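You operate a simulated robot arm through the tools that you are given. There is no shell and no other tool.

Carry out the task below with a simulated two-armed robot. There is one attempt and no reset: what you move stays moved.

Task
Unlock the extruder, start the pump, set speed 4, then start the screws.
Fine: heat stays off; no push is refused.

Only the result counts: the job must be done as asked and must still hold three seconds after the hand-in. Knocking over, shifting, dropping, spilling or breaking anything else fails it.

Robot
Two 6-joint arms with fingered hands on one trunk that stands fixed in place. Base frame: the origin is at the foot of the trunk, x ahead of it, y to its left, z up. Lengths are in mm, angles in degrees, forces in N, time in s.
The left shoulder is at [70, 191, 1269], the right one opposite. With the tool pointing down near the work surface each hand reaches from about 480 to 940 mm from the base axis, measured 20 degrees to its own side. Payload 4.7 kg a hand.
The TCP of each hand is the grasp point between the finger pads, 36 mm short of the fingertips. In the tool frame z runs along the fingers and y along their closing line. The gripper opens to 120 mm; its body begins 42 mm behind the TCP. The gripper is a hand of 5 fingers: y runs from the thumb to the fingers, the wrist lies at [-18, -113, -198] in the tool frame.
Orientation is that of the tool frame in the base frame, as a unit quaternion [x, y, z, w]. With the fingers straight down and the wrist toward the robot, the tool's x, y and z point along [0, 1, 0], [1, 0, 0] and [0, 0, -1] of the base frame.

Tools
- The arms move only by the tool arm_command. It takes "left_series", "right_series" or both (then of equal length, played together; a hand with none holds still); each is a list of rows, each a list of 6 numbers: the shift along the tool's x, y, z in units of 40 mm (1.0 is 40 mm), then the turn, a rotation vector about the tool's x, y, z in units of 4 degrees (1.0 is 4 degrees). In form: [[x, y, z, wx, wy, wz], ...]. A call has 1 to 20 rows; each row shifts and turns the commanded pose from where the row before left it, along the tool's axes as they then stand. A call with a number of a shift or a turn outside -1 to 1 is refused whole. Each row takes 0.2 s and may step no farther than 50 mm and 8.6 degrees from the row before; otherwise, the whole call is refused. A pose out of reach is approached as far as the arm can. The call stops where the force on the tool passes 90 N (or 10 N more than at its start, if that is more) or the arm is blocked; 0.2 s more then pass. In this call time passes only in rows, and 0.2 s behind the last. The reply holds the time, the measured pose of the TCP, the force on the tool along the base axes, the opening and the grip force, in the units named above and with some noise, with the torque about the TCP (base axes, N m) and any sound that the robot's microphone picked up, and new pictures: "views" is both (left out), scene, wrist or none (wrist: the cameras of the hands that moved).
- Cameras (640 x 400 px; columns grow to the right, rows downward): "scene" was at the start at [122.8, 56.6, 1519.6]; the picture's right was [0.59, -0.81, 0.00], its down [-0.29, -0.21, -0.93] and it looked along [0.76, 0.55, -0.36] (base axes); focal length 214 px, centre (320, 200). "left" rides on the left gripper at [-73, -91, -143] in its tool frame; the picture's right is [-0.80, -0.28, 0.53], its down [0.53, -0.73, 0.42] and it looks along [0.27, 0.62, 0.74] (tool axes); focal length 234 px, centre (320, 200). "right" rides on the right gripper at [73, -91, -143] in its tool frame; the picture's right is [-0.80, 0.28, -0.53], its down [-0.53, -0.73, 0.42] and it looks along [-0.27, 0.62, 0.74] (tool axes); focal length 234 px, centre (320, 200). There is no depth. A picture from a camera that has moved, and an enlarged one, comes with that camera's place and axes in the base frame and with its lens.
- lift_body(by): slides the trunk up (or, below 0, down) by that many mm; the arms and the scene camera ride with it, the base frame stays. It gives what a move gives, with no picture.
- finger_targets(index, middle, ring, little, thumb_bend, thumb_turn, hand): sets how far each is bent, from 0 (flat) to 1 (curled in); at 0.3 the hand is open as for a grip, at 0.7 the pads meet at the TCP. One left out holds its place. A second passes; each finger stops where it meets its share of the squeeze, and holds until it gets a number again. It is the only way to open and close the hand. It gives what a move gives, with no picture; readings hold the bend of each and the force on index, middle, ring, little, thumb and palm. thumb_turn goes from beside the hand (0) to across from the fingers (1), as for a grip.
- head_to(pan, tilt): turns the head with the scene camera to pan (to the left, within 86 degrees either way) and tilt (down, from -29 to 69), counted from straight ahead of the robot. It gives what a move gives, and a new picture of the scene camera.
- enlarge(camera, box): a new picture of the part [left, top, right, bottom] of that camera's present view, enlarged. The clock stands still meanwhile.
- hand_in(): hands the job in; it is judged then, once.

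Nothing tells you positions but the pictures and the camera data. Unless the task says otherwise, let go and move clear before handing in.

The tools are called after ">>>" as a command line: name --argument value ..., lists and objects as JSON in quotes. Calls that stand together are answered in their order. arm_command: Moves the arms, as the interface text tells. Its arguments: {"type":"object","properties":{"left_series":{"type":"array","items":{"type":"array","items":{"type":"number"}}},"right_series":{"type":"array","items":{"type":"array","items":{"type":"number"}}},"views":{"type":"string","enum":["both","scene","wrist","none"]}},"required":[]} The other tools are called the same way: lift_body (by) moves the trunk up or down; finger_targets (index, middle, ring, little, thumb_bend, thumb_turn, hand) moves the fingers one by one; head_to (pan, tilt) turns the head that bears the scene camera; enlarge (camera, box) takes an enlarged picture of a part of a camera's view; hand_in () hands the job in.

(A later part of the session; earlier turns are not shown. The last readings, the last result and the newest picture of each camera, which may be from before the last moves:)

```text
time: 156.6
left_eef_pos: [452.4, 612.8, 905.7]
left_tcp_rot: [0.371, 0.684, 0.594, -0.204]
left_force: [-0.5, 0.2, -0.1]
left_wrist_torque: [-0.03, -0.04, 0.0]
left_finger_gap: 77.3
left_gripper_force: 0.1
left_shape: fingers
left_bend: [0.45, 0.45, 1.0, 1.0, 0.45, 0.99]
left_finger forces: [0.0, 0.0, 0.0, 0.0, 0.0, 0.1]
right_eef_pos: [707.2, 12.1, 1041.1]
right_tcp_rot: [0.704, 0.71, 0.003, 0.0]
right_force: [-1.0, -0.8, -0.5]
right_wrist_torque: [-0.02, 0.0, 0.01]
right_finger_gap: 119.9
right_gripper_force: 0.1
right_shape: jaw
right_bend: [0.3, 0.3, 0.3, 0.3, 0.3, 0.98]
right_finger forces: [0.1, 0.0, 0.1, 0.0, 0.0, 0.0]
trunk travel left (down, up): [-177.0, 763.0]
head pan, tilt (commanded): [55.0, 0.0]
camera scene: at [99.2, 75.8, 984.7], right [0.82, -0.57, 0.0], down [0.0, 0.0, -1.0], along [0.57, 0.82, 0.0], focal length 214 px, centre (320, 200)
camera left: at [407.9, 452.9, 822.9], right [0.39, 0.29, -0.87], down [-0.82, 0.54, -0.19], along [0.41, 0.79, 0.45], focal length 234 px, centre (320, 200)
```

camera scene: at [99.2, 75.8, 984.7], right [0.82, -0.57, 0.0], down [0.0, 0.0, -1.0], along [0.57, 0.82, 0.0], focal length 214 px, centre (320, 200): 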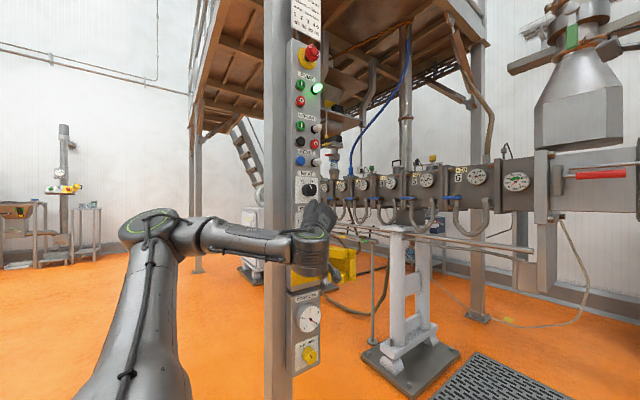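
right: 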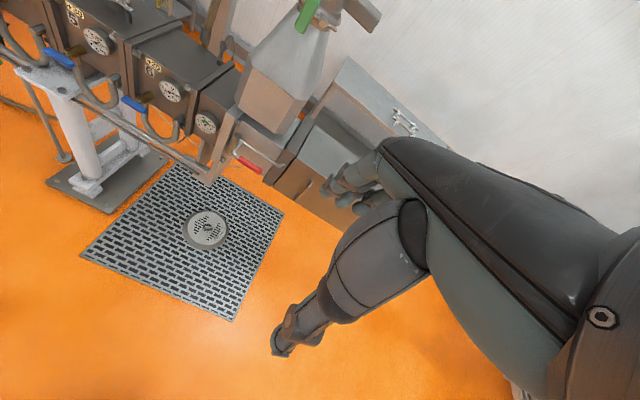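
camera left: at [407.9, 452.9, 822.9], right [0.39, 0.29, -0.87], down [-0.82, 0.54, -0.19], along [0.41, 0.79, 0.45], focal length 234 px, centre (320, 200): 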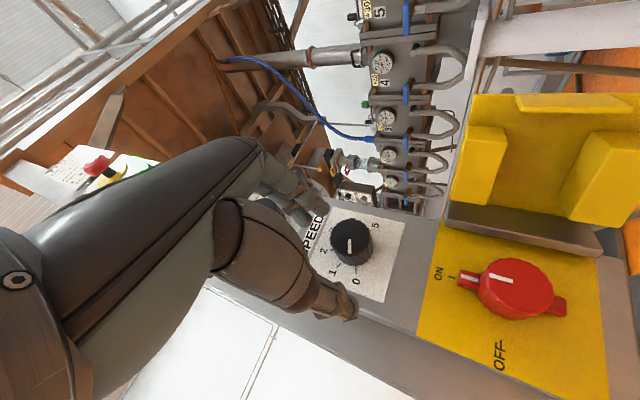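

The opened hand brackets the knob direction well. I'll centre it on the knob axis, still standing off.

>>> arm_command --left_series '[[-0.222, 0.174, 0.144, 0, 0, 0], [-0.222, 0.174, 0.144, 0, 0, 0], [-0.222, 0.174, 0.144, 0, 0, 0]]' --views "wrist"

>>> enlarge --camera "left" --box '[220, 140, 440, 340]'

```text
time: 157.3
left_eef_pos: [487.7, 621.9, 898.4]
left_tcp_rot: [0.37, 0.684, 0.595, -0.204]
left_force: [-0.9, -0.2, 0.4]
left_wrist_torque: [0.01, 0.03, 0.0]
left_finger_gap: 77.5
left_gripper_force: 0.2
left_shape: fingers
left_bend: [0.45, 0.45, 1.0, 1.0, 0.45, 0.99]
left_finger forces: [0.0, 0.1, 0.0, 0.0, 0.0, 0.0]
right_eef_pos: [707.4, 11.4, 1039.0]
right_tcp_rot: [0.705, 0.709, 0.003, 0.001]
right_force: [0.0, 0.4, -0.7]
right_wrist_torque: [0.01, -0.02, -0.02]
right_finger_gap: 119.9
right_gripper_force: 0.0
right_shape: jaw
right_bend: [0.3, 0.3, 0.3, 0.3, 0.3, 0.98]
right_finger forces: [0.1, 0.1, 0.1, 0.0, 0.0, 0.0]
trunk travel left (down, up): [-177.0, 763.0]
head pan, tilt (commanded): [55.0, 0.0]
camera left: at [443.6, 463.4, 814.0], right [0.39, 0.29, -0.87], down [-0.82, 0.54, -0.19], along [0.41, 0.79, 0.45], focal length 234 px, centre (320, 200)
```

left: 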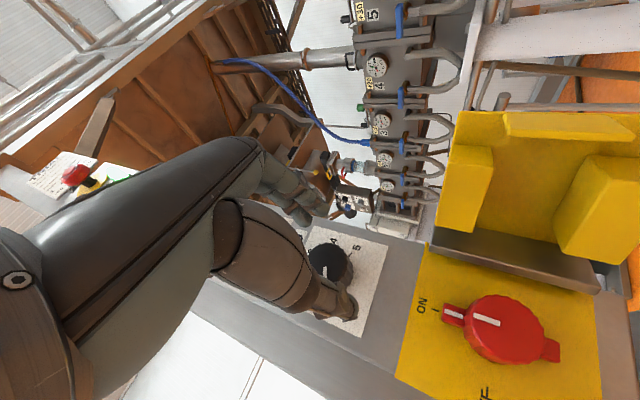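

```text
2.00 times, centred on (330, 240) of left
camera zoom: at [443.6, 463.4, 814.0], right [0.39, 0.29, -0.87], down [-0.82, 0.54, -0.19], along [0.41, 0.79, 0.45], focal length 468 px, centre (300, 120)
```

zoom: 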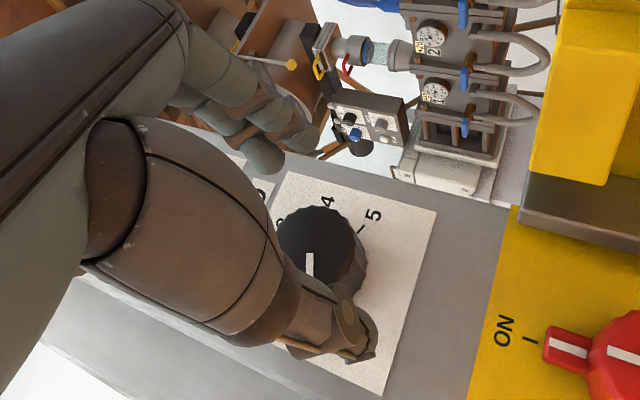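

Thumb and fingers bracket the knob well. I'll advance 27 mm, then check for contact.

>>> arm_command --left_series '[[0.06, 0.004, 0.217, 0, 0, 0], [0.06, 0.004, 0.217, 0, 0, 0], [0.06, 0.004, 0.217, 0, 0, 0]]' --views "wrist"

>>> enlarge --camera "left" --box '[220, 140, 440, 340]'

```text
time: 158.2
left_eef_pos: [488.8, 650.2, 897.0]
left_tcp_rot: [0.37, 0.684, 0.595, -0.203]
left_force: [0.1, -0.2, 0.4]
left_wrist_torque: [-0.03, -0.05, -0.02]
left_finger_gap: 77.4
left_gripper_force: 0.0
left_shape: fingers
left_bend: [0.45, 0.45, 1.0, 1.0, 0.45, 0.99]
left_finger forces: [0.1, 0.0, 0.0, 0.0, 0.1, 0.0]
right_eef_pos: [708.9, 13.6, 1041.1]
right_tcp_rot: [0.704, 0.71, 0.001, 0.001]
right_force: [0.6, -0.4, 0.4]
right_wrist_torque: [0.01, 0.01, -0.03]
right_finger_gap: 120.0
right_gripper_force: 0.1
right_shape: jaw
right_bend: [0.3, 0.3, 0.3, 0.3, 0.3, 0.98]
right_finger forces: [0.0, 0.0, 0.0, 0.0, 0.0, 0.0]
trunk travel left (down, up): [-177.0, 763.0]
head pan, tilt (commanded): [55.0, 0.0]
camera left: at [444.1, 490.8, 813.8], right [0.39, 0.29, -0.87], down [-0.82, 0.54, -0.19], along [0.41, 0.79, 0.45], focal length 234 px, centre (320, 200)
```

left: 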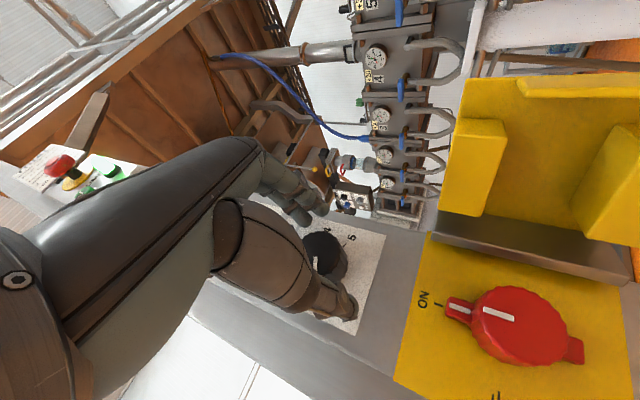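

```text
2.00 times, centred on (330, 240) of left
camera zoom: at [444.1, 490.8, 813.8], right [0.39, 0.29, -0.87], down [-0.82, 0.54, -0.19], along [0.41, 0.79, 0.45], focal length 468 px, centre (300, 120)
```

zoom: 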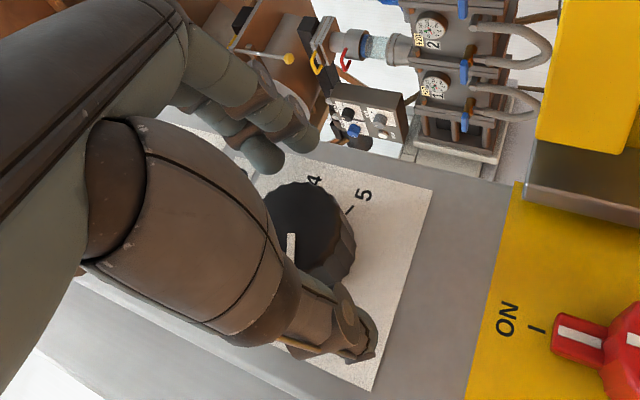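

>>> arm_command --left_series '[[0.045, 0.003, 0.16, 0, 0, 0]]' --views "none"

>>> finger_targets --hand "left" --index 0.75 --middle 0.75 --thumb_bend 0.75

>>> enlarge --camera "left" --box '[220, 140, 440, 340]'

```text
time: 158.6
left_eef_pos: [490.8, 655.8, 896.2]
left_tcp_rot: [0.371, 0.684, 0.594, -0.204]
left_force: [0.1, -0.6, -0.4]
left_wrist_torque: [-0.02, 0.03, 0.0]
left_finger_gap: 77.6
left_gripper_force: 0.2
left_shape: fingers
left_bend: [0.45, 0.45, 1.0, 1.0, 0.45, 0.99]
left_finger forces: [0.0, 0.0, 0.0, 0.0, 0.1, 0.1]
right_eef_pos: [708.2, 13.4, 1040.4]
right_tcp_rot: [0.704, 0.71, 0.001, 0.001]
right_force: [-1.0, -0.3, 0.8]
right_wrist_torque: [-0.02, -0.01, 0.02]
right_finger_gap: 120.0
right_gripper_force: 0.0
right_shape: jaw
right_bend: [0.3, 0.3, 0.3, 0.3, 0.3, 0.98]
right_finger forces: [0.0, 0.0, 0.0, 0.1, 0.1, 0.0]
trunk travel left (down, up): [-177.0, 763.0]
head pan, tilt (commanded): [55.0, 0.0]
```

```text
time: 159.6
left_eef_pos: [490.5, 654.9, 897.1]
left_tcp_rot: [0.37, 0.684, 0.595, -0.204]
left_force: [5.2, 2.6, 5.4]
left_wrist_torque: [0.18, 0.0, -0.16]
left_finger_gap: 31.9
left_gripper_force: 16.1
left_shape: fingers
left_bend: [0.62, 0.6, 1.0, 1.0, 0.61, 1.0]
left_finger forces: [8.2, 11.8, 0.1, 0.1, 12.6, 0.0]
right_eef_pos: [708.3, 10.7, 1040.3]
right_tcp_rot: [0.705, 0.709, 0.002, 0.001]
right_force: [0.2, 0.6, -0.1]
right_wrist_torque: [-0.03, 0.01, 0.0]
right_finger_gap: 119.8
right_gripper_force: 0.2
right_shape: jaw
right_bend: [0.3, 0.3, 0.3, 0.3, 0.3, 0.98]
right_finger forces: [0.0, 0.1, 0.1, 0.0, 0.1, 0.0]
trunk travel left (down, up): [-177.0, 763.0]
head pan, tilt (commanded): [55.0, 0.0]
```

```text
2.00 times, centred on (330, 240) of left
camera zoom: at [445.8, 495.3, 813.7], right [0.39, 0.29, -0.87], down [-0.82, 0.54, -0.19], along [0.41, 0.79, 0.45], focal length 468 px, centre (300, 120)
```

zoom: 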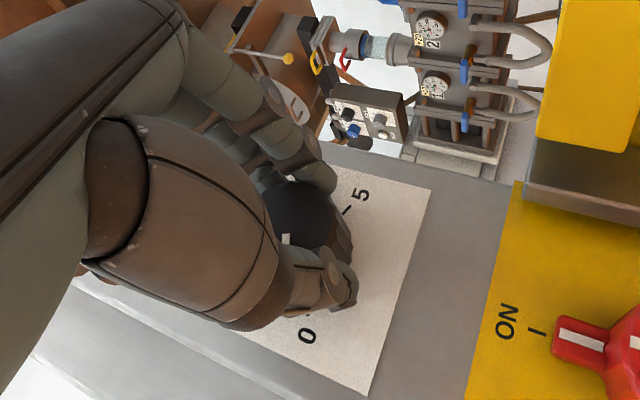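

The knob is gripped lightly (≈12 N each side). I'll turn clockwise about the panel normal by 20° first and see if the knob follows.

>>> arm_command --left_series '[[0, 0, 0, 0.265, 0.019, 0.964], [0, 0, 0, 0.265, 0.019, 0.964], [0, 0, 0, 0.265, 0.019, 0.964], [0, 0, 0, 0.265, 0.019, 0.964], [0, 0, 0, 0.265, 0.019, 0.964]]' --views "wrist"

>>> enlarge --camera "left" --box '[220, 140, 440, 340]'

```text
time: 160.8
left_eef_pos: [491.5, 654.5, 896.9]
left_tcp_rot: [0.47, 0.637, 0.521, -0.319]
left_force: [9.9, -5.7, -0.4]
left_wrist_torque: [0.03, 0.0, -0.31]
left_finger_gap: 30.6
left_gripper_force: 17.9
left_shape: fingers
left_bend: [0.62, 0.59, 1.0, 1.0, 0.62, 1.0]
left_finger forces: [10.1, 12.8, 0.0, 0.0, 12.9, 0.0]
right_eef_pos: [709.0, 10.2, 1039.7]
right_tcp_rot: [0.704, 0.71, 0.002, 0.001]
right_force: [-0.6, 0.6, 0.3]
right_wrist_torque: [0.01, -0.03, -0.02]
right_finger_gap: 120.0
right_gripper_force: 0.0
right_shape: jaw
right_bend: [0.3, 0.3, 0.3, 0.3, 0.3, 0.98]
right_finger forces: [0.0, 0.0, 0.0, 0.0, 0.1, 0.0]
trunk travel left (down, up): [-177.0, 763.0]
head pan, tilt (commanded): [55.0, 0.0]
camera left: at [419.4, 496.1, 833.7], right [0.07, 0.29, -0.96], down [-0.84, 0.54, 0.1], along [0.54, 0.79, 0.28], focal length 234 px, centre (320, 200)
```

left: 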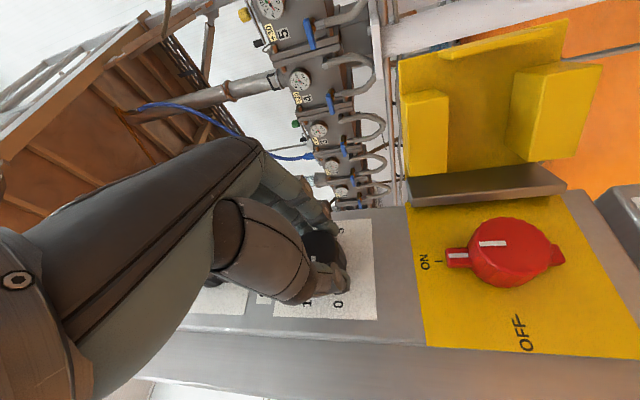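

```text
2.00 times, centred on (330, 240) of left
camera zoom: at [419.4, 496.1, 833.7], right [0.07, 0.29, -0.96], down [-0.84, 0.54, 0.1], along [0.54, 0.79, 0.28], focal length 468 px, centre (300, 120)
```

zoom: 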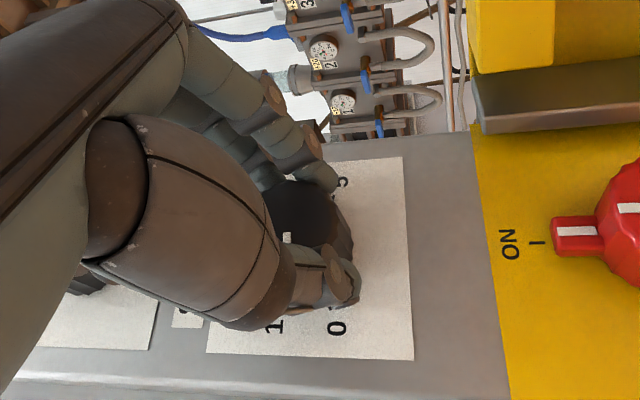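

The knob turns with the hand (the pointer keeps its place relative to the fingers). Continuing clockwise.

>>> arm_command --left_series '[[0, 0, 0, 0.265, 0.019, 0.964], [0, 0, 0, 0.265, 0.019, 0.964], [0, 0, 0, 0.265, 0.019, 0.964], [0, 0, 0, 0.265, 0.019, 0.964], [0, 0, 0, 0.265, 0.019, 0.964]]' --views "wrist"

>>> enlarge --camera "left" --box '[220, 140, 440, 340]'

```text
time: 161.9
left_eef_pos: [491.0, 653.9, 897.4]
left_tcp_rot: [0.552, 0.572, 0.431, -0.426]
left_force: [9.1, -7.8, -5.6]
left_wrist_torque: [-0.15, 0.0, -0.3]
left_finger_gap: 30.4
left_gripper_force: 18.1
left_shape: fingers
left_bend: [0.62, 0.59, 1.0, 1.0, 0.62, 1.0]
left_finger forces: [10.8, 12.7, 0.0, 0.1, 12.8, 0.1]
right_eef_pos: [709.6, 11.2, 1039.7]
right_tcp_rot: [0.705, 0.709, 0.002, 0.001]
right_force: [0.0, 0.0, -0.3]
right_wrist_torque: [-0.02, 0.0, -0.04]
right_finger_gap: 119.9
right_gripper_force: 0.0
right_shape: jaw
right_bend: [0.3, 0.3, 0.3, 0.3, 0.3, 0.98]
right_finger forces: [0.0, 0.0, 0.2, 0.0, 0.1, 0.0]
trunk travel left (down, up): [-177.0, 763.0]
head pan, tilt (commanded): [55.0, 0.0]
camera left: at [402.3, 496.3, 861.2], right [-0.26, 0.29, -0.92], down [-0.75, 0.54, 0.38], along [0.61, 0.79, 0.07], focal length 234 px, centre (320, 200)
```

left: 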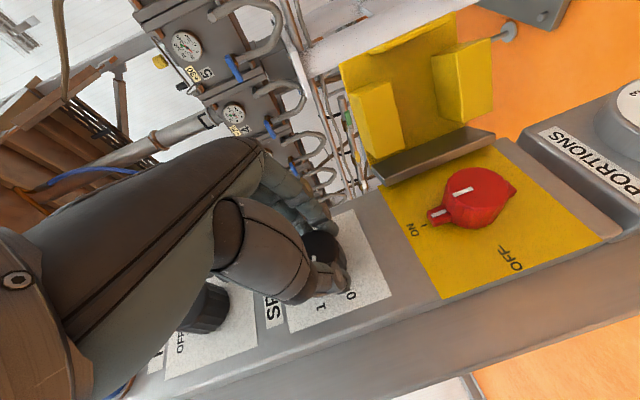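

```text
2.00 times, centred on (330, 240) of left
camera zoom: at [402.3, 496.3, 861.2], right [-0.26, 0.29, -0.92], down [-0.75, 0.54, 0.38], along [0.61, 0.79, 0.07], focal length 468 px, centre (300, 120)
```

zoom: 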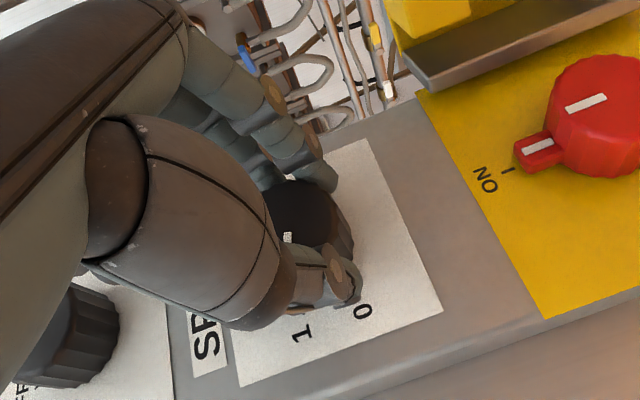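

>>> arm_command --left_series '[[0, 0, 0, 0.265, 0.019, 0.964], [0, 0, 0, 0.265, 0.019, 0.964], [0, 0, 0, 0.265, 0.019, 0.964], [0, 0, 0, 0.265, 0.019, 0.964], [0, 0, 0, 0.265, 0.019, 0.964]]' --views "both"

>>> enlarge --camera "left" --box '[220, 140, 440, 340]'

```text
time: 162.9
left_eef_pos: [482.6, 666.0, 892.8]
left_tcp_rot: [0.606, 0.505, 0.38, -0.484]
left_force: [24.3, -89.6, 1.3]
left_wrist_torque: [0.28, 0.03, -1.3]
left_finger_gap: 23.0
left_gripper_force: 57.3
left_shape: fingers
left_bend: [0.62, 0.52, 1.0, 1.0, 0.68, 1.0]
left_finger forces: [11.8, 59.8, 0.1, 0.0, 43.5, 0.0]
left hand out of reach, approached as far as the arm can: row 1, 2, 3, 4
right_eef_pos: [703.5, 6.9, 1040.3]
right_tcp_rot: [0.704, 0.711, 0.005, -0.003]
right_force: [-7.3, -2.4, 1.2]
right_wrist_torque: [0.1, -0.48, -0.19]
right_finger_gap: 119.7
right_gripper_force: 0.1
right_shape: jaw
right_bend: [0.3, 0.3, 0.3, 0.3, 0.3, 0.98]
right_finger forces: [0.0, 0.0, 0.0, 0.1, 0.1, 0.1]
trunk travel left (down, up): [-177.0, 763.0]
head pan, tilt (commanded): [55.0, 0.0]
stopped in row 4 (left hand): the force on the tool passed its limit at 99 N (the readings are from after the stop); the commanded pose is now the measured one
camera scene: at [100.4, 64.9, 985.5], right [0.82, -0.58, -0.01], down [0.0, 0.01, -1.0], along [0.58, 0.82, 0.01], focal length 214 px, centre (320, 200)
camera left: at [383.3, 511.3, 875.6], right [-0.45, 0.32, -0.83], down [-0.62, 0.56, 0.55], along [0.64, 0.77, -0.05], focal length 234 px, centre (320, 200)
```

scene: 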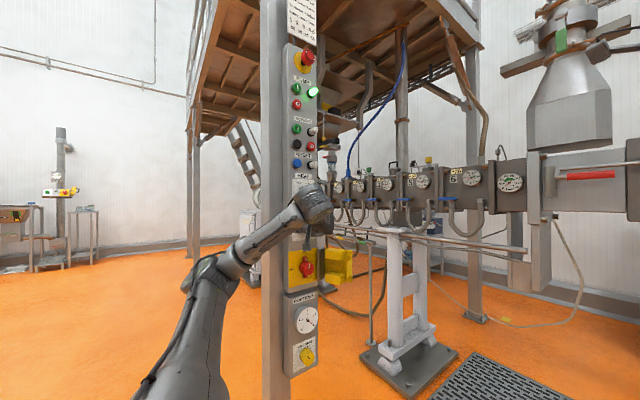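
left: 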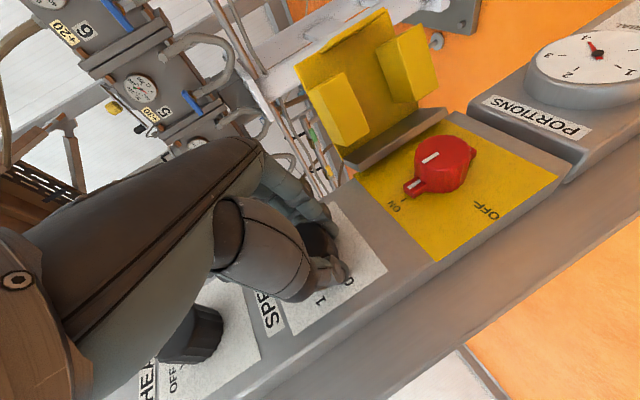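

```text
2.00 times, centred on (330, 240) of left
camera zoom: at [383.3, 511.3, 875.6], right [-0.45, 0.32, -0.83], down [-0.62, 0.56, 0.55], along [0.64, 0.77, -0.05], focal length 468 px, centre (300, 120)
```

zoom: 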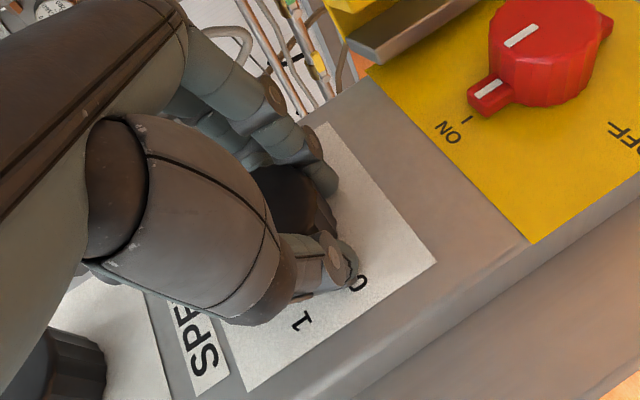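

The arm reached its limit at this roll and leaned onto the knob. I'll release the grip, back off, and re-grip from the −44° roll for the next stroke.

>>> finger_targets --hand "left" --index 0.45 --middle 0.45 --thumb_bend 0.45

>>> arm_command --left_series '[[0, 0, -0.2, -0.265, -0.019, -0.964], [0, 0, -0.1, -0.265, -0.019, -0.964], [0, 0, 0, -0.265, -0.019, -0.964]]' --views "wrist"

>>> enlarge --camera "left" --box '[220, 140, 440, 340]'

```text
time: 163.9
left_eef_pos: [480.0, 667.4, 895.9]
left_tcp_rot: [0.602, 0.507, 0.377, -0.488]
left_force: [1.7, -98.9, 4.6]
left_wrist_torque: [-0.5, 0.2, -0.2]
left_finger_gap: 32.7
left_gripper_force: 50.6
left_shape: fingers
left_bend: [0.54, 0.46, 1.0, 1.0, 0.63, 0.99]
left_finger forces: [27.4, 16.7, 0.0, 0.0, 57.8, 0.0]
right_eef_pos: [706.0, 6.2, 1039.3]
right_tcp_rot: [0.703, 0.711, 0.007, -0.004]
right_force: [0.2, 0.3, -0.2]
right_wrist_torque: [-0.01, -0.01, 0.0]
right_finger_gap: 119.9
right_gripper_force: 0.0
right_shape: jaw
right_bend: [0.3, 0.3, 0.3, 0.3, 0.3, 0.98]
right_finger forces: [0.0, 0.1, 0.0, 0.1, 0.0, 0.0]
trunk travel left (down, up): [-177.0, 763.0]
head pan, tilt (commanded): [55.0, 0.0]
```

```text
time: 164.7
left_eef_pos: [476.4, 667.4, 892.4]
left_tcp_rot: [0.559, 0.563, 0.431, -0.43]
left_force: [3.7, -27.8, -0.7]
left_wrist_torque: [0.14, 0.05, -1.14]
left_finger_gap: 77.8
left_gripper_force: 14.3
left_shape: fingers
left_bend: [0.45, 0.42, 1.0, 1.0, 0.45, 0.99]
left_finger forces: [0.1, 27.8, 0.1, 0.0, 1.0, 0.0]
right_eef_pos: [706.1, 14.3, 1040.1]
right_tcp_rot: [0.702, 0.712, 0.003, 0.001]
right_force: [0.3, 0.3, 0.3]
right_wrist_torque: [-0.06, 0.0, -0.01]
right_finger_gap: 119.7
right_gripper_force: 0.0
right_shape: jaw
right_bend: [0.3, 0.3, 0.3, 0.3, 0.3, 0.98]
right_finger forces: [0.1, 0.0, 0.1, 0.0, 0.1, 0.0]
trunk travel left (down, up): [-177.0, 763.0]
head pan, tilt (commanded): [55.0, 0.0]
camera left: at [386.5, 509.5, 857.0], right [-0.28, 0.3, -0.91], down [-0.74, 0.55, 0.4], along [0.62, 0.78, 0.07], focal length 234 px, centre (320, 200)
```

left: 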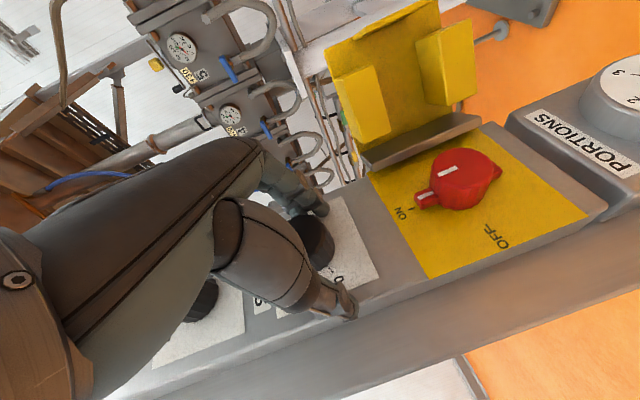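

```text
2.00 times, centred on (330, 240) of left
camera zoom: at [386.5, 509.5, 857.0], right [-0.28, 0.3, -0.91], down [-0.74, 0.55, 0.4], along [0.62, 0.78, 0.07], focal length 468 px, centre (300, 120)
```

zoom: 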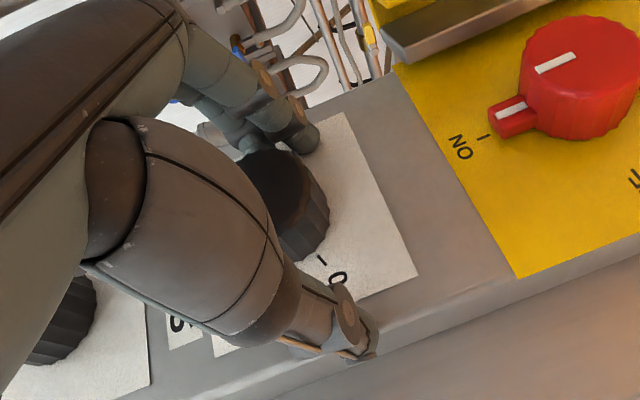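

>>> arm_command --left_series '[[0.005, 0.04, -0.15, -0.259, -0.003, -0.966], [0.005, 0.04, -0.1, -0.259, -0.003, -0.966], [0.005, 0.04, -0.08, -0.259, -0.003, -0.966], [0.005, 0.04, -0.08, -0.259, -0.003, -0.966], [0.005, 0.04, -0.05, -0.259, -0.003, -0.966]]' --views "both"

>>> enlarge --camera "left" --box '[220, 140, 440, 340]'

```text
time: 165.9
left_eef_pos: [486.3, 651.0, 897.8]
left_tcp_rot: [0.476, 0.629, 0.522, -0.324]
left_force: [0.0, 0.2, 0.4]
left_wrist_torque: [-0.02, 0.02, 0.03]
left_finger_gap: 78.0
left_gripper_force: 0.1
left_shape: fingers
left_bend: [0.45, 0.45, 1.0, 1.0, 0.45, 0.99]
left_finger forces: [0.0, 0.0, 0.0, 0.1, 0.0, 0.0]
right_eef_pos: [706.1, 16.7, 1039.9]
right_tcp_rot: [0.702, 0.712, 0.002, 0.0]
right_force: [-0.7, -0.1, 0.5]
right_wrist_torque: [-0.02, -0.02, 0.05]
right_finger_gap: 119.9
right_gripper_force: 0.0
right_shape: jaw
right_bend: [0.3, 0.3, 0.3, 0.3, 0.3, 0.98]
right_finger forces: [0.1, 0.0, 0.0, 0.0, 0.0, 0.1]
trunk travel left (down, up): [-177.0, 763.0]
head pan, tilt (commanded): [55.0, 0.0]
camera scene: at [99.1, 75.7, 984.7], right [0.82, -0.57, 0.0], down [0.0, 0.0, -1.0], along [0.57, 0.82, 0.0], focal length 214 px, centre (320, 200)
camera left: at [412.4, 493.2, 833.6], right [0.06, 0.3, -0.95], down [-0.83, 0.55, 0.12], along [0.56, 0.78, 0.28], focal length 234 px, centre (320, 200)
```

scene: 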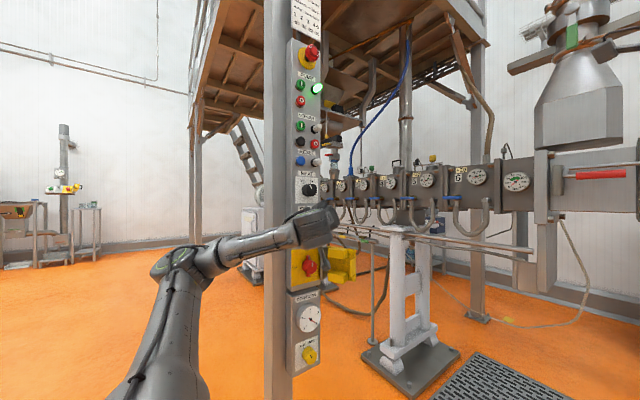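
left: 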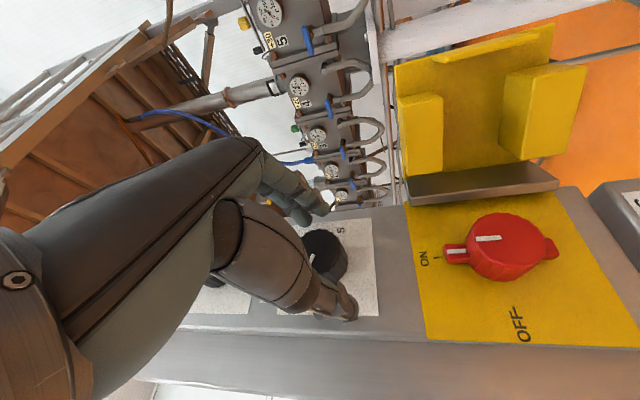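

```text
2.00 times, centred on (330, 240) of left
camera zoom: at [412.4, 493.2, 833.6], right [0.06, 0.3, -0.95], down [-0.83, 0.55, 0.12], along [0.56, 0.78, 0.28], focal length 468 px, centre (300, 120)
```

zoom: 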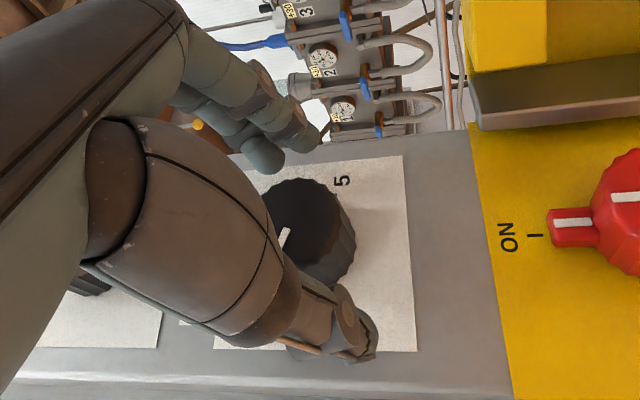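

The pointer now stands near 1 after the first stroke. I'll roll back further (hand open) to start the second stroke.

>>> arm_command --left_series '[[0, 0, 0, -0.261, -0.002, -0.965], [0, 0, 0, -0.261, -0.002, -0.965], [0, 0, 0, -0.261, -0.002, -0.965], [0, 0, 0, -0.261, -0.002, -0.965], [0, 0, 0, -0.261, -0.002, -0.965], [0, 0, 0, -0.261, -0.002, -0.965]]' --views "wrist"

>>> enlarge --camera "left" --box '[220, 140, 440, 340]'

```text
time: 167.3
left_eef_pos: [489.7, 646.0, 897.8]
left_tcp_rot: [0.358, 0.683, 0.609, -0.185]
left_force: [0.2, -0.5, -0.6]
left_wrist_torque: [0.0, 0.05, 0.01]
left_finger_gap: 78.0
left_gripper_force: 0.2
left_shape: fingers
left_bend: [0.45, 0.45, 1.0, 1.0, 0.45, 0.99]
left_finger forces: [0.1, 0.0, 0.0, 0.1, 0.0, 0.1]
left hand out of reach, approached as far as the arm can: row 3
right_eef_pos: [706.4, 16.3, 1039.5]
right_tcp_rot: [0.703, 0.711, 0.001, 0.001]
right_force: [-0.3, 0.4, 0.8]
right_wrist_torque: [-0.02, -0.01, 0.02]
right_finger_gap: 119.8
right_gripper_force: 0.1
right_shape: jaw
right_bend: [0.3, 0.3, 0.3, 0.3, 0.3, 0.98]
right_finger forces: [0.0, 0.1, 0.0, 0.0, 0.0, 0.1]
trunk travel left (down, up): [-177.0, 763.0]
head pan, tilt (commanded): [55.0, 0.0]
camera left: at [446.8, 489.0, 808.9], right [0.44, 0.29, -0.85], down [-0.81, 0.55, -0.23], along [0.4, 0.78, 0.48], focal length 234 px, centre (320, 200)
```

left: 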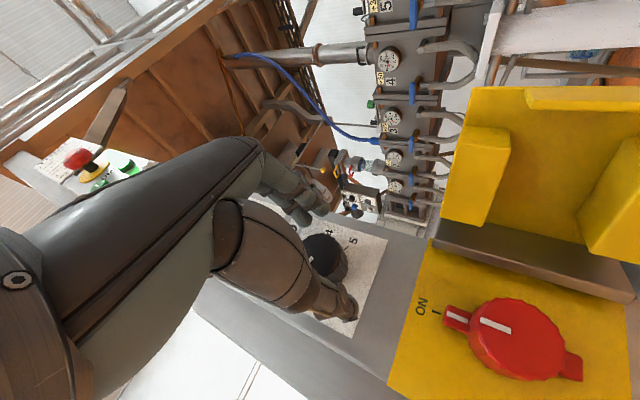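

```text
2.00 times, centred on (330, 240) of left
camera zoom: at [446.8, 489.0, 808.9], right [0.44, 0.29, -0.85], down [-0.81, 0.55, -0.23], along [0.4, 0.78, 0.48], focal length 468 px, centre (300, 120)
```

zoom: 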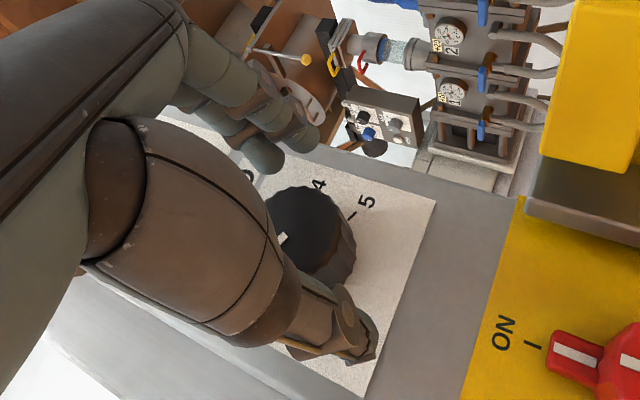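

Back in the free posture with the pointer near 1. I'll see if the hand can roll a little further back for a longer stroke.

>>> arm_command --left_series '[[0, 0, 0, -0.264, -0.002, -0.964], [0, 0, 0, -0.264, -0.002, -0.964], [0, 0, 0, -0.264, -0.002, -0.964]]' --views "none"

```text
time: 168.1
left_eef_pos: [489.0, 646.8, 896.7]
left_tcp_rot: [0.292, 0.699, 0.643, -0.113]
left_force: [0.6, -0.7, -0.2]
left_wrist_torque: [0.03, 0.03, 0.03]
left_finger_gap: 78.3
left_gripper_force: 0.0
left_shape: fingers
left_bend: [0.45, 0.45, 1.0, 1.0, 0.45, 0.99]
left_finger forces: [0.0, 0.0, 0.1, 0.0, 0.0, 0.0]
right_eef_pos: [706.9, 16.1, 1039.7]
right_tcp_rot: [0.702, 0.712, 0.002, 0.001]
right_force: [-0.3, 0.6, 1.2]
right_wrist_torque: [0.04, 0.03, -0.03]
right_finger_gap: 119.6
right_gripper_force: 0.0
right_shape: jaw
right_bend: [0.3, 0.3, 0.3, 0.3, 0.3, 0.98]
right_finger forces: [0.0, 0.0, 0.0, 0.0, 0.1, 0.1]
trunk travel left (down, up): [-177.0, 763.0]
head pan, tilt (commanded): [55.0, 0.0]
```

>>> arm_command --left_series '[[0, 0, 0, -0.264, -0.002, -0.964], [0, 0, 0, -0.264, -0.002, -0.964], [0, 0, 0, -0.264, -0.002, -0.964], [0, 0, 0, -0.264, -0.002, -0.964]]' --views "both"

>>> enlarge --camera "left" --box '[220, 140, 440, 340]'

```text
time: 169.1
left_eef_pos: [489.8, 647.5, 897.1]
left_tcp_rot: [0.2, 0.708, 0.677, -0.015]
left_force: [0.5, -0.1, -0.4]
left_wrist_torque: [0.0, 0.0, 0.0]
left_finger_gap: 78.0
left_gripper_force: 0.0
left_shape: fingers
left_bend: [0.45, 0.45, 1.0, 1.0, 0.45, 0.99]
left_finger forces: [0.1, 0.1, 0.1, 0.0, 0.1, 0.0]
right_eef_pos: [707.9, 16.4, 1040.6]
right_tcp_rot: [0.703, 0.711, 0.001, 0.001]
right_force: [0.0, 0.1, 0.8]
right_wrist_torque: [-0.01, -0.03, 0.05]
right_finger_gap: 120.3
right_gripper_force: 0.1
right_shape: jaw
right_bend: [0.3, 0.3, 0.3, 0.3, 0.3, 0.98]
right_finger forces: [0.1, 0.0, 0.1, 0.1, 0.0, 0.1]
trunk travel left (down, up): [-177.0, 763.0]
head pan, tilt (commanded): [55.0, 0.0]
camera scene: at [99.3, 75.8, 984.7], right [0.82, -0.57, 0.0], down [0.0, 0.0, -1.0], along [0.57, 0.82, 0.0], focal length 214 px, centre (320, 200)
camera left: at [492.1, 489.4, 799.0], right [0.79, 0.29, -0.54], down [-0.6, 0.55, -0.58], along [0.13, 0.78, 0.61], focal length 234 px, centre (320, 200)
```

scene: 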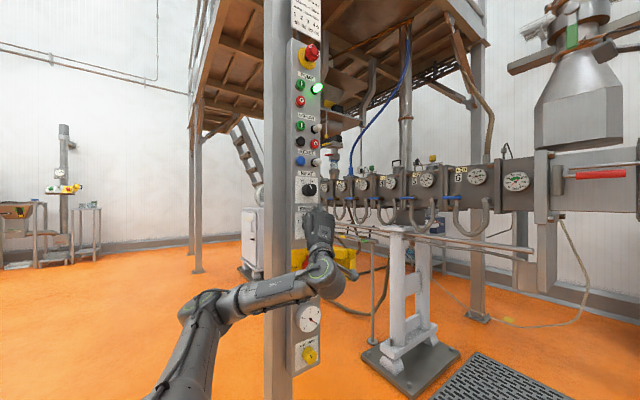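
left: 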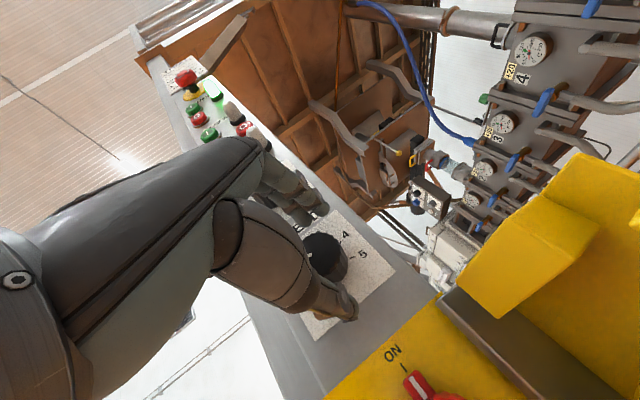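

```text
2.00 times, centred on (330, 240) of left
camera zoom: at [492.1, 489.4, 799.0], right [0.79, 0.29, -0.54], down [-0.6, 0.55, -0.58], along [0.13, 0.78, 0.61], focal length 468 px, centre (300, 120)
```

zoom: 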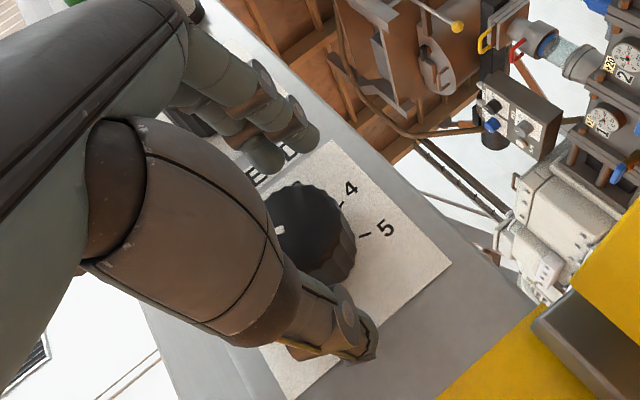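

The roll reaches −76°, giving ~75° strokes. I'll go in 8 mm and grip for the second stroke.

>>> arm_command --left_series '[[0.053, 0, 0.193, 0, 0, 0]]' --views "none"

>>> finger_targets --hand "left" --index 0.75 --middle 0.75 --thumb_bend 0.75

>>> arm_command --left_series '[[0, 0, 0, 0.263, 0.003, 0.965], [0, 0, 0, 0.263, 0.003, 0.965], [0, 0, 0, 0.263, 0.003, 0.965], [0, 0, 0, 0.263, 0.003, 0.965], [0, 0, 0, 0.263, 0.003, 0.965], [0, 0, 0, 0.263, 0.003, 0.965]]' --views "wrist"

>>> enlarge --camera "left" --box '[220, 140, 440, 340]'

```text
time: 169.5
left_eef_pos: [489.9, 654.3, 897.1]
left_tcp_rot: [0.201, 0.707, 0.678, -0.015]
left_force: [-0.2, -0.4, -1.1]
left_wrist_torque: [-0.01, -0.01, -0.01]
left_finger_gap: 77.9
left_gripper_force: 0.1
left_shape: fingers
left_bend: [0.45, 0.45, 1.0, 1.0, 0.45, 0.99]
left_finger forces: [0.0, 0.0, 0.1, 0.0, 0.1, 0.0]
right_eef_pos: [706.1, 17.0, 1040.6]
right_tcp_rot: [0.702, 0.712, 0.003, 0.001]
right_force: [-0.3, 0.1, -0.2]
right_wrist_torque: [0.01, -0.01, 0.01]
right_finger_gap: 119.9
right_gripper_force: 0.0
right_shape: jaw
right_bend: [0.3, 0.3, 0.3, 0.3, 0.3, 0.98]
right_finger forces: [0.0, 0.1, 0.0, 0.0, 0.1, 0.1]
trunk travel left (down, up): [-177.0, 763.0]
head pan, tilt (commanded): [55.0, 0.0]
```

```text
time: 170.5
left_eef_pos: [489.8, 655.5, 896.7]
left_tcp_rot: [0.201, 0.707, 0.678, -0.015]
left_force: [6.3, 4.8, 6.9]
left_wrist_torque: [0.34, 0.05, -0.12]
left_finger_gap: 31.0
left_gripper_force: 15.7
left_shape: fingers
left_bend: [0.62, 0.59, 1.0, 1.0, 0.61, 1.0]
left_finger forces: [8.7, 11.6, 0.1, 0.0, 11.9, 0.0]
right_eef_pos: [707.3, 15.7, 1041.0]
right_tcp_rot: [0.702, 0.712, 0.001, 0.001]
right_force: [-0.6, 0.1, -0.3]
right_wrist_torque: [0.01, 0.01, 0.05]
right_finger_gap: 120.1
right_gripper_force: 0.0
right_shape: jaw
right_bend: [0.3, 0.3, 0.3, 0.3, 0.3, 0.98]
right_finger forces: [0.0, 0.0, 0.1, 0.0, 0.0, 0.0]
trunk travel left (down, up): [-177.0, 763.0]
head pan, tilt (commanded): [55.0, 0.0]
```

```text
time: 171.9
left_eef_pos: [491.1, 654.3, 895.6]
left_tcp_rot: [0.338, 0.689, 0.621, -0.162]
left_force: [4.2, 8.2, 5.9]
left_wrist_torque: [0.23, -0.03, -0.13]
left_finger_gap: 30.8
left_gripper_force: 14.9
left_shape: fingers
left_bend: [0.62, 0.59, 1.0, 1.0, 0.62, 1.0]
left_finger forces: [7.0, 11.6, 0.0, 0.0, 11.5, 0.0]
right_eef_pos: [706.9, 16.7, 1041.2]
right_tcp_rot: [0.702, 0.712, 0.001, 0.001]
right_force: [0.3, 0.1, 0.1]
right_wrist_torque: [-0.03, 0.02, -0.04]
right_finger_gap: 119.9
right_gripper_force: 0.0
right_shape: jaw
right_bend: [0.3, 0.3, 0.3, 0.3, 0.3, 0.98]
right_finger forces: [0.1, 0.0, 0.0, 0.0, 0.0, 0.0]
trunk travel left (down, up): [-177.0, 763.0]
head pan, tilt (commanded): [55.0, 0.0]
camera left: at [453.3, 496.8, 805.1], right [0.5, 0.29, -0.82], down [-0.79, 0.55, -0.28], along [0.37, 0.78, 0.5], focal length 234 px, centre (320, 200)
```

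left: 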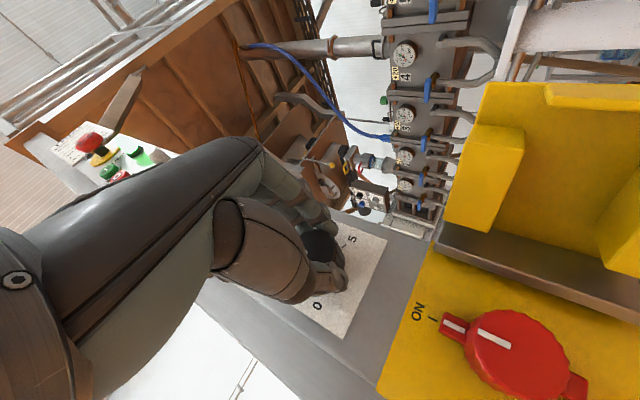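

```text
2.00 times, centred on (330, 240) of left
camera zoom: at [453.3, 496.8, 805.1], right [0.5, 0.29, -0.82], down [-0.79, 0.55, -0.28], along [0.37, 0.78, 0.5], focal length 468 px, centre (300, 120)
```

zoom: 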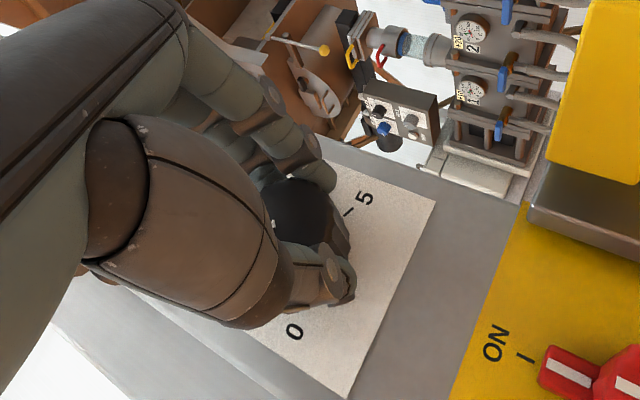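

Turning smoothly. I'll continue this stroke to about −8° roll.

>>> arm_command --left_series '[[0, 0, 0, 0.263, 0.003, 0.965], [0, 0, 0, 0.263, 0.003, 0.965], [0, 0, 0, 0.263, 0.003, 0.965], [0, 0, 0, 0.263, 0.003, 0.965], [0, 0, 0, 0.263, 0.003, 0.965], [0, 0, 0, 0.263, 0.003, 0.965], [0, 0, 0, 0.263, 0.003, 0.965]]' --views "none"

>>> arm_command --left_series '[[0, 0, 0, 0.263, 0.003, 0.965], [0, 0, 0, 0.263, 0.003, 0.965], [0, 0, 0, 0.263, 0.003, 0.965]]' --views "wrist"

>>> enlarge --camera "left" --box '[220, 140, 440, 340]'

```text
time: 173.5
left_eef_pos: [490.8, 653.5, 895.1]
left_tcp_rot: [0.478, 0.629, 0.521, -0.324]
left_force: [-0.6, 10.4, 0.4]
left_wrist_torque: [0.05, -0.02, 0.0]
left_finger_gap: 28.8
left_gripper_force: 14.4
left_shape: fingers
left_bend: [0.64, 0.6, 1.0, 1.0, 0.62, 1.0]
left_finger forces: [7.1, 8.3, 0.1, 0.2, 13.0, 0.0]
left hand out of reach, approached as far as the arm can: row 1
right_eef_pos: [707.5, 17.3, 1039.8]
right_tcp_rot: [0.703, 0.711, 0.001, 0.001]
right_force: [0.0, -1.0, -0.5]
right_wrist_torque: [-0.03, -0.02, 0.0]
right_finger_gap: 119.9
right_gripper_force: 0.0
right_shape: jaw
right_bend: [0.3, 0.3, 0.3, 0.3, 0.3, 0.98]
right_finger forces: [0.0, 0.1, 0.0, 0.0, 0.1, 0.0]
trunk travel left (down, up): [-177.0, 763.0]
head pan, tilt (commanded): [55.0, 0.0]
```

```text
time: 174.3
left_eef_pos: [491.7, 652.8, 895.1]
left_tcp_rot: [0.53, 0.591, 0.468, -0.388]
left_force: [-0.9, 11.9, -1.3]
left_wrist_torque: [0.03, -0.02, -0.02]
left_finger_gap: 28.9
left_gripper_force: 14.0
left_shape: fingers
left_bend: [0.64, 0.61, 1.0, 1.0, 0.61, 1.0]
left_finger forces: [6.9, 8.2, 0.0, 0.1, 13.2, 0.0]
right_eef_pos: [706.4, 18.8, 1040.9]
right_tcp_rot: [0.702, 0.712, 0.001, 0.001]
right_force: [-0.3, -0.8, 0.0]
right_wrist_torque: [0.01, 0.0, 0.01]
right_finger_gap: 119.9
right_gripper_force: 0.0
right_shape: jaw
right_bend: [0.3, 0.3, 0.3, 0.3, 0.3, 0.98]
right_finger forces: [0.0, 0.0, 0.0, 0.0, 0.1, 0.0]
trunk travel left (down, up): [-177.0, 763.0]
head pan, tilt (commanded): [55.0, 0.0]
camera left: at [405.4, 495.5, 847.9], right [-0.15, 0.29, -0.94], down [-0.78, 0.55, 0.29], along [0.6, 0.78, 0.15], focal length 234 px, centre (320, 200)
```

left: 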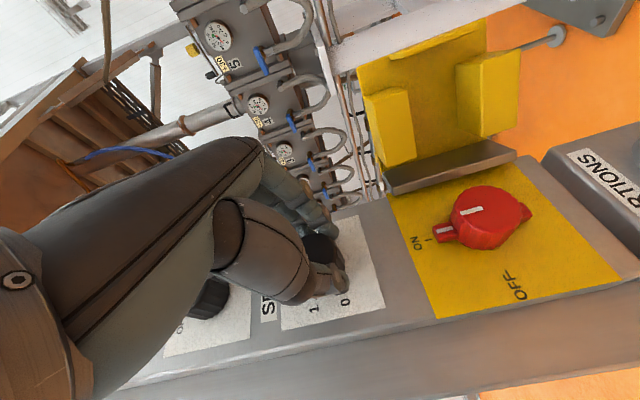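

```text
2.00 times, centred on (330, 240) of left
camera zoom: at [405.4, 495.5, 847.9], right [-0.15, 0.29, -0.94], down [-0.78, 0.55, 0.29], along [0.6, 0.78, 0.15], focal length 468 px, centre (300, 120)
```

zoom: 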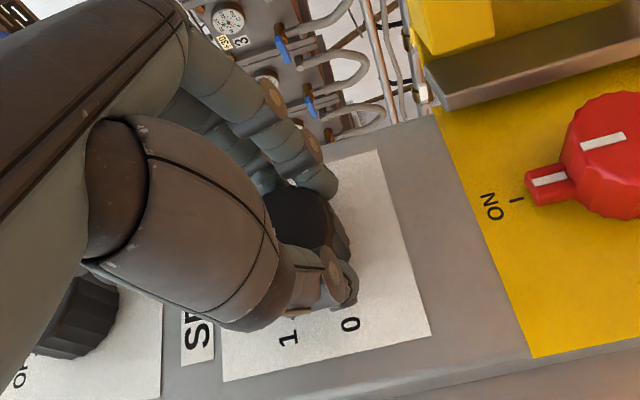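

>>> arm_command --left_series '[[0, 0, 0, 0.263, 0.003, 0.965], [0, 0, 0, 0.263, 0.003, 0.965]]' --views "none"

>>> finger_targets --hand "left" --index 0.45 --middle 0.45 --thumb_bend 0.45

>>> arm_command --left_series '[[-0.05, 0, -0.2, -0.263, -0.003, -0.965], [0, 0, 0, -0.263, -0.003, -0.965], [0, 0, 0, -0.263, -0.003, -0.965], [0, 0, 0, -0.263, -0.003, -0.965], [0, 0, 0, -0.263, -0.003, -0.965], [0, 0, 0, -0.263, -0.003, -0.965], [0, 0, 0, -0.263, -0.003, -0.965], [0, 0, 0, -0.263, -0.003, -0.965], [0, 0, 0, -0.263, -0.003, -0.965], [0, 0, 0, -0.263, -0.003, -0.965]]' --views "wrist"

>>> enlarge --camera "left" --box '[220, 140, 440, 340]'

```text
time: 174.9
left_eef_pos: [491.8, 652.8, 894.6]
left_tcp_rot: [0.561, 0.562, 0.431, -0.429]
left_force: [-1.7, 9.6, -3.2]
left_wrist_torque: [-0.02, -0.05, 0.0]
left_finger_gap: 28.7
left_gripper_force: 14.9
left_shape: fingers
left_bend: [0.64, 0.61, 1.0, 1.0, 0.61, 1.0]
left_finger forces: [7.1, 7.9, 0.0, 0.1, 14.3, 0.0]
right_eef_pos: [707.2, 17.2, 1040.6]
right_tcp_rot: [0.703, 0.712, 0.002, 0.001]
right_force: [-0.2, -0.4, 0.2]
right_wrist_torque: [0.01, -0.03, -0.01]
right_finger_gap: 120.0
right_gripper_force: 0.1
right_shape: jaw
right_bend: [0.3, 0.3, 0.3, 0.3, 0.3, 0.98]
right_finger forces: [0.0, 0.1, 0.1, 0.0, 0.1, 0.0]
trunk travel left (down, up): [-177.0, 763.0]
head pan, tilt (commanded): [55.0, 0.0]
```

```text
time: 175.9
left_eef_pos: [490.7, 651.8, 896.0]
left_tcp_rot: [0.561, 0.563, 0.431, -0.427]
left_force: [1.3, -0.2, 0.4]
left_wrist_torque: [0.0, 0.04, 0.0]
left_finger_gap: 77.4
left_gripper_force: 0.0
left_shape: fingers
left_bend: [0.45, 0.45, 1.0, 1.0, 0.45, 0.99]
left_finger forces: [0.1, 0.1, 0.1, 0.0, 0.1, 0.1]
right_eef_pos: [706.5, 16.3, 1040.1]
right_tcp_rot: [0.703, 0.712, 0.002, 0.001]
right_force: [0.8, -0.1, -0.2]
right_wrist_torque: [-0.01, 0.0, -0.02]
right_finger_gap: 120.1
right_gripper_force: 0.1
right_shape: jaw
right_bend: [0.3, 0.3, 0.3, 0.3, 0.3, 0.98]
right_finger forces: [0.0, 0.0, 0.1, 0.0, 0.0, 0.0]
trunk travel left (down, up): [-177.0, 763.0]
head pan, tilt (commanded): [55.0, 0.0]
```

```text
time: 178.1
left_eef_pos: [491.5, 643.8, 895.3]
left_tcp_rot: [0.38, 0.676, 0.596, -0.209]
left_force: [-0.4, 0.0, 0.1]
left_wrist_torque: [0.04, -0.03, 0.01]
left_finger_gap: 77.7
left_gripper_force: 0.0
left_shape: fingers
left_bend: [0.45, 0.45, 1.0, 1.0, 0.45, 0.99]
left_finger forces: [0.1, 0.0, 0.0, 0.0, 0.1, 0.0]
right_eef_pos: [707.1, 16.0, 1040.1]
right_tcp_rot: [0.702, 0.712, 0.001, 0.001]
right_force: [0.9, 0.0, 0.2]
right_wrist_torque: [0.02, 0.03, -0.03]
right_finger_gap: 120.2
right_gripper_force: 0.0
right_shape: jaw
right_bend: [0.3, 0.3, 0.3, 0.3, 0.3, 0.98]
right_finger forces: [0.0, 0.0, 0.0, 0.1, 0.1, 0.0]
trunk travel left (down, up): [-177.0, 763.0]
head pan, tilt (commanded): [55.0, 0.0]
camera left: at [442.4, 486.4, 810.7], right [0.38, 0.29, -0.88], down [-0.82, 0.55, -0.17], along [0.43, 0.78, 0.45], focal length 234 px, centre (320, 200)
```

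left: 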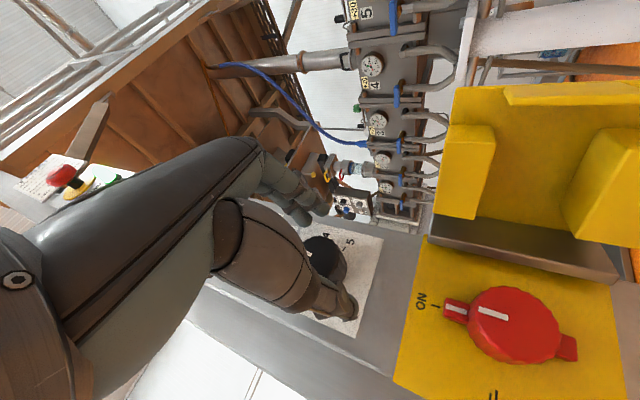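

```text
2.00 times, centred on (330, 240) of left
camera zoom: at [442.4, 486.4, 810.7], right [0.38, 0.29, -0.88], down [-0.82, 0.55, -0.17], along [0.43, 0.78, 0.45], focal length 468 px, centre (300, 120)
```

zoom: 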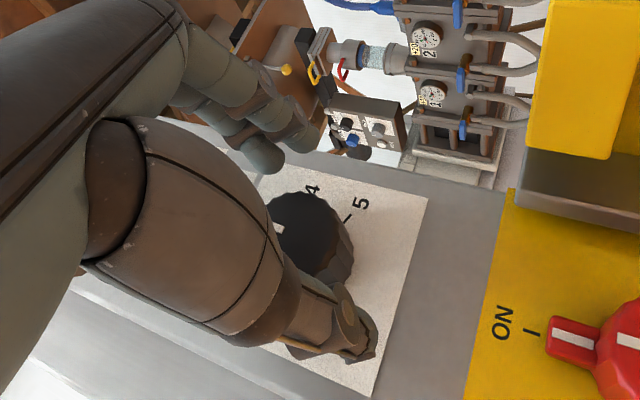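

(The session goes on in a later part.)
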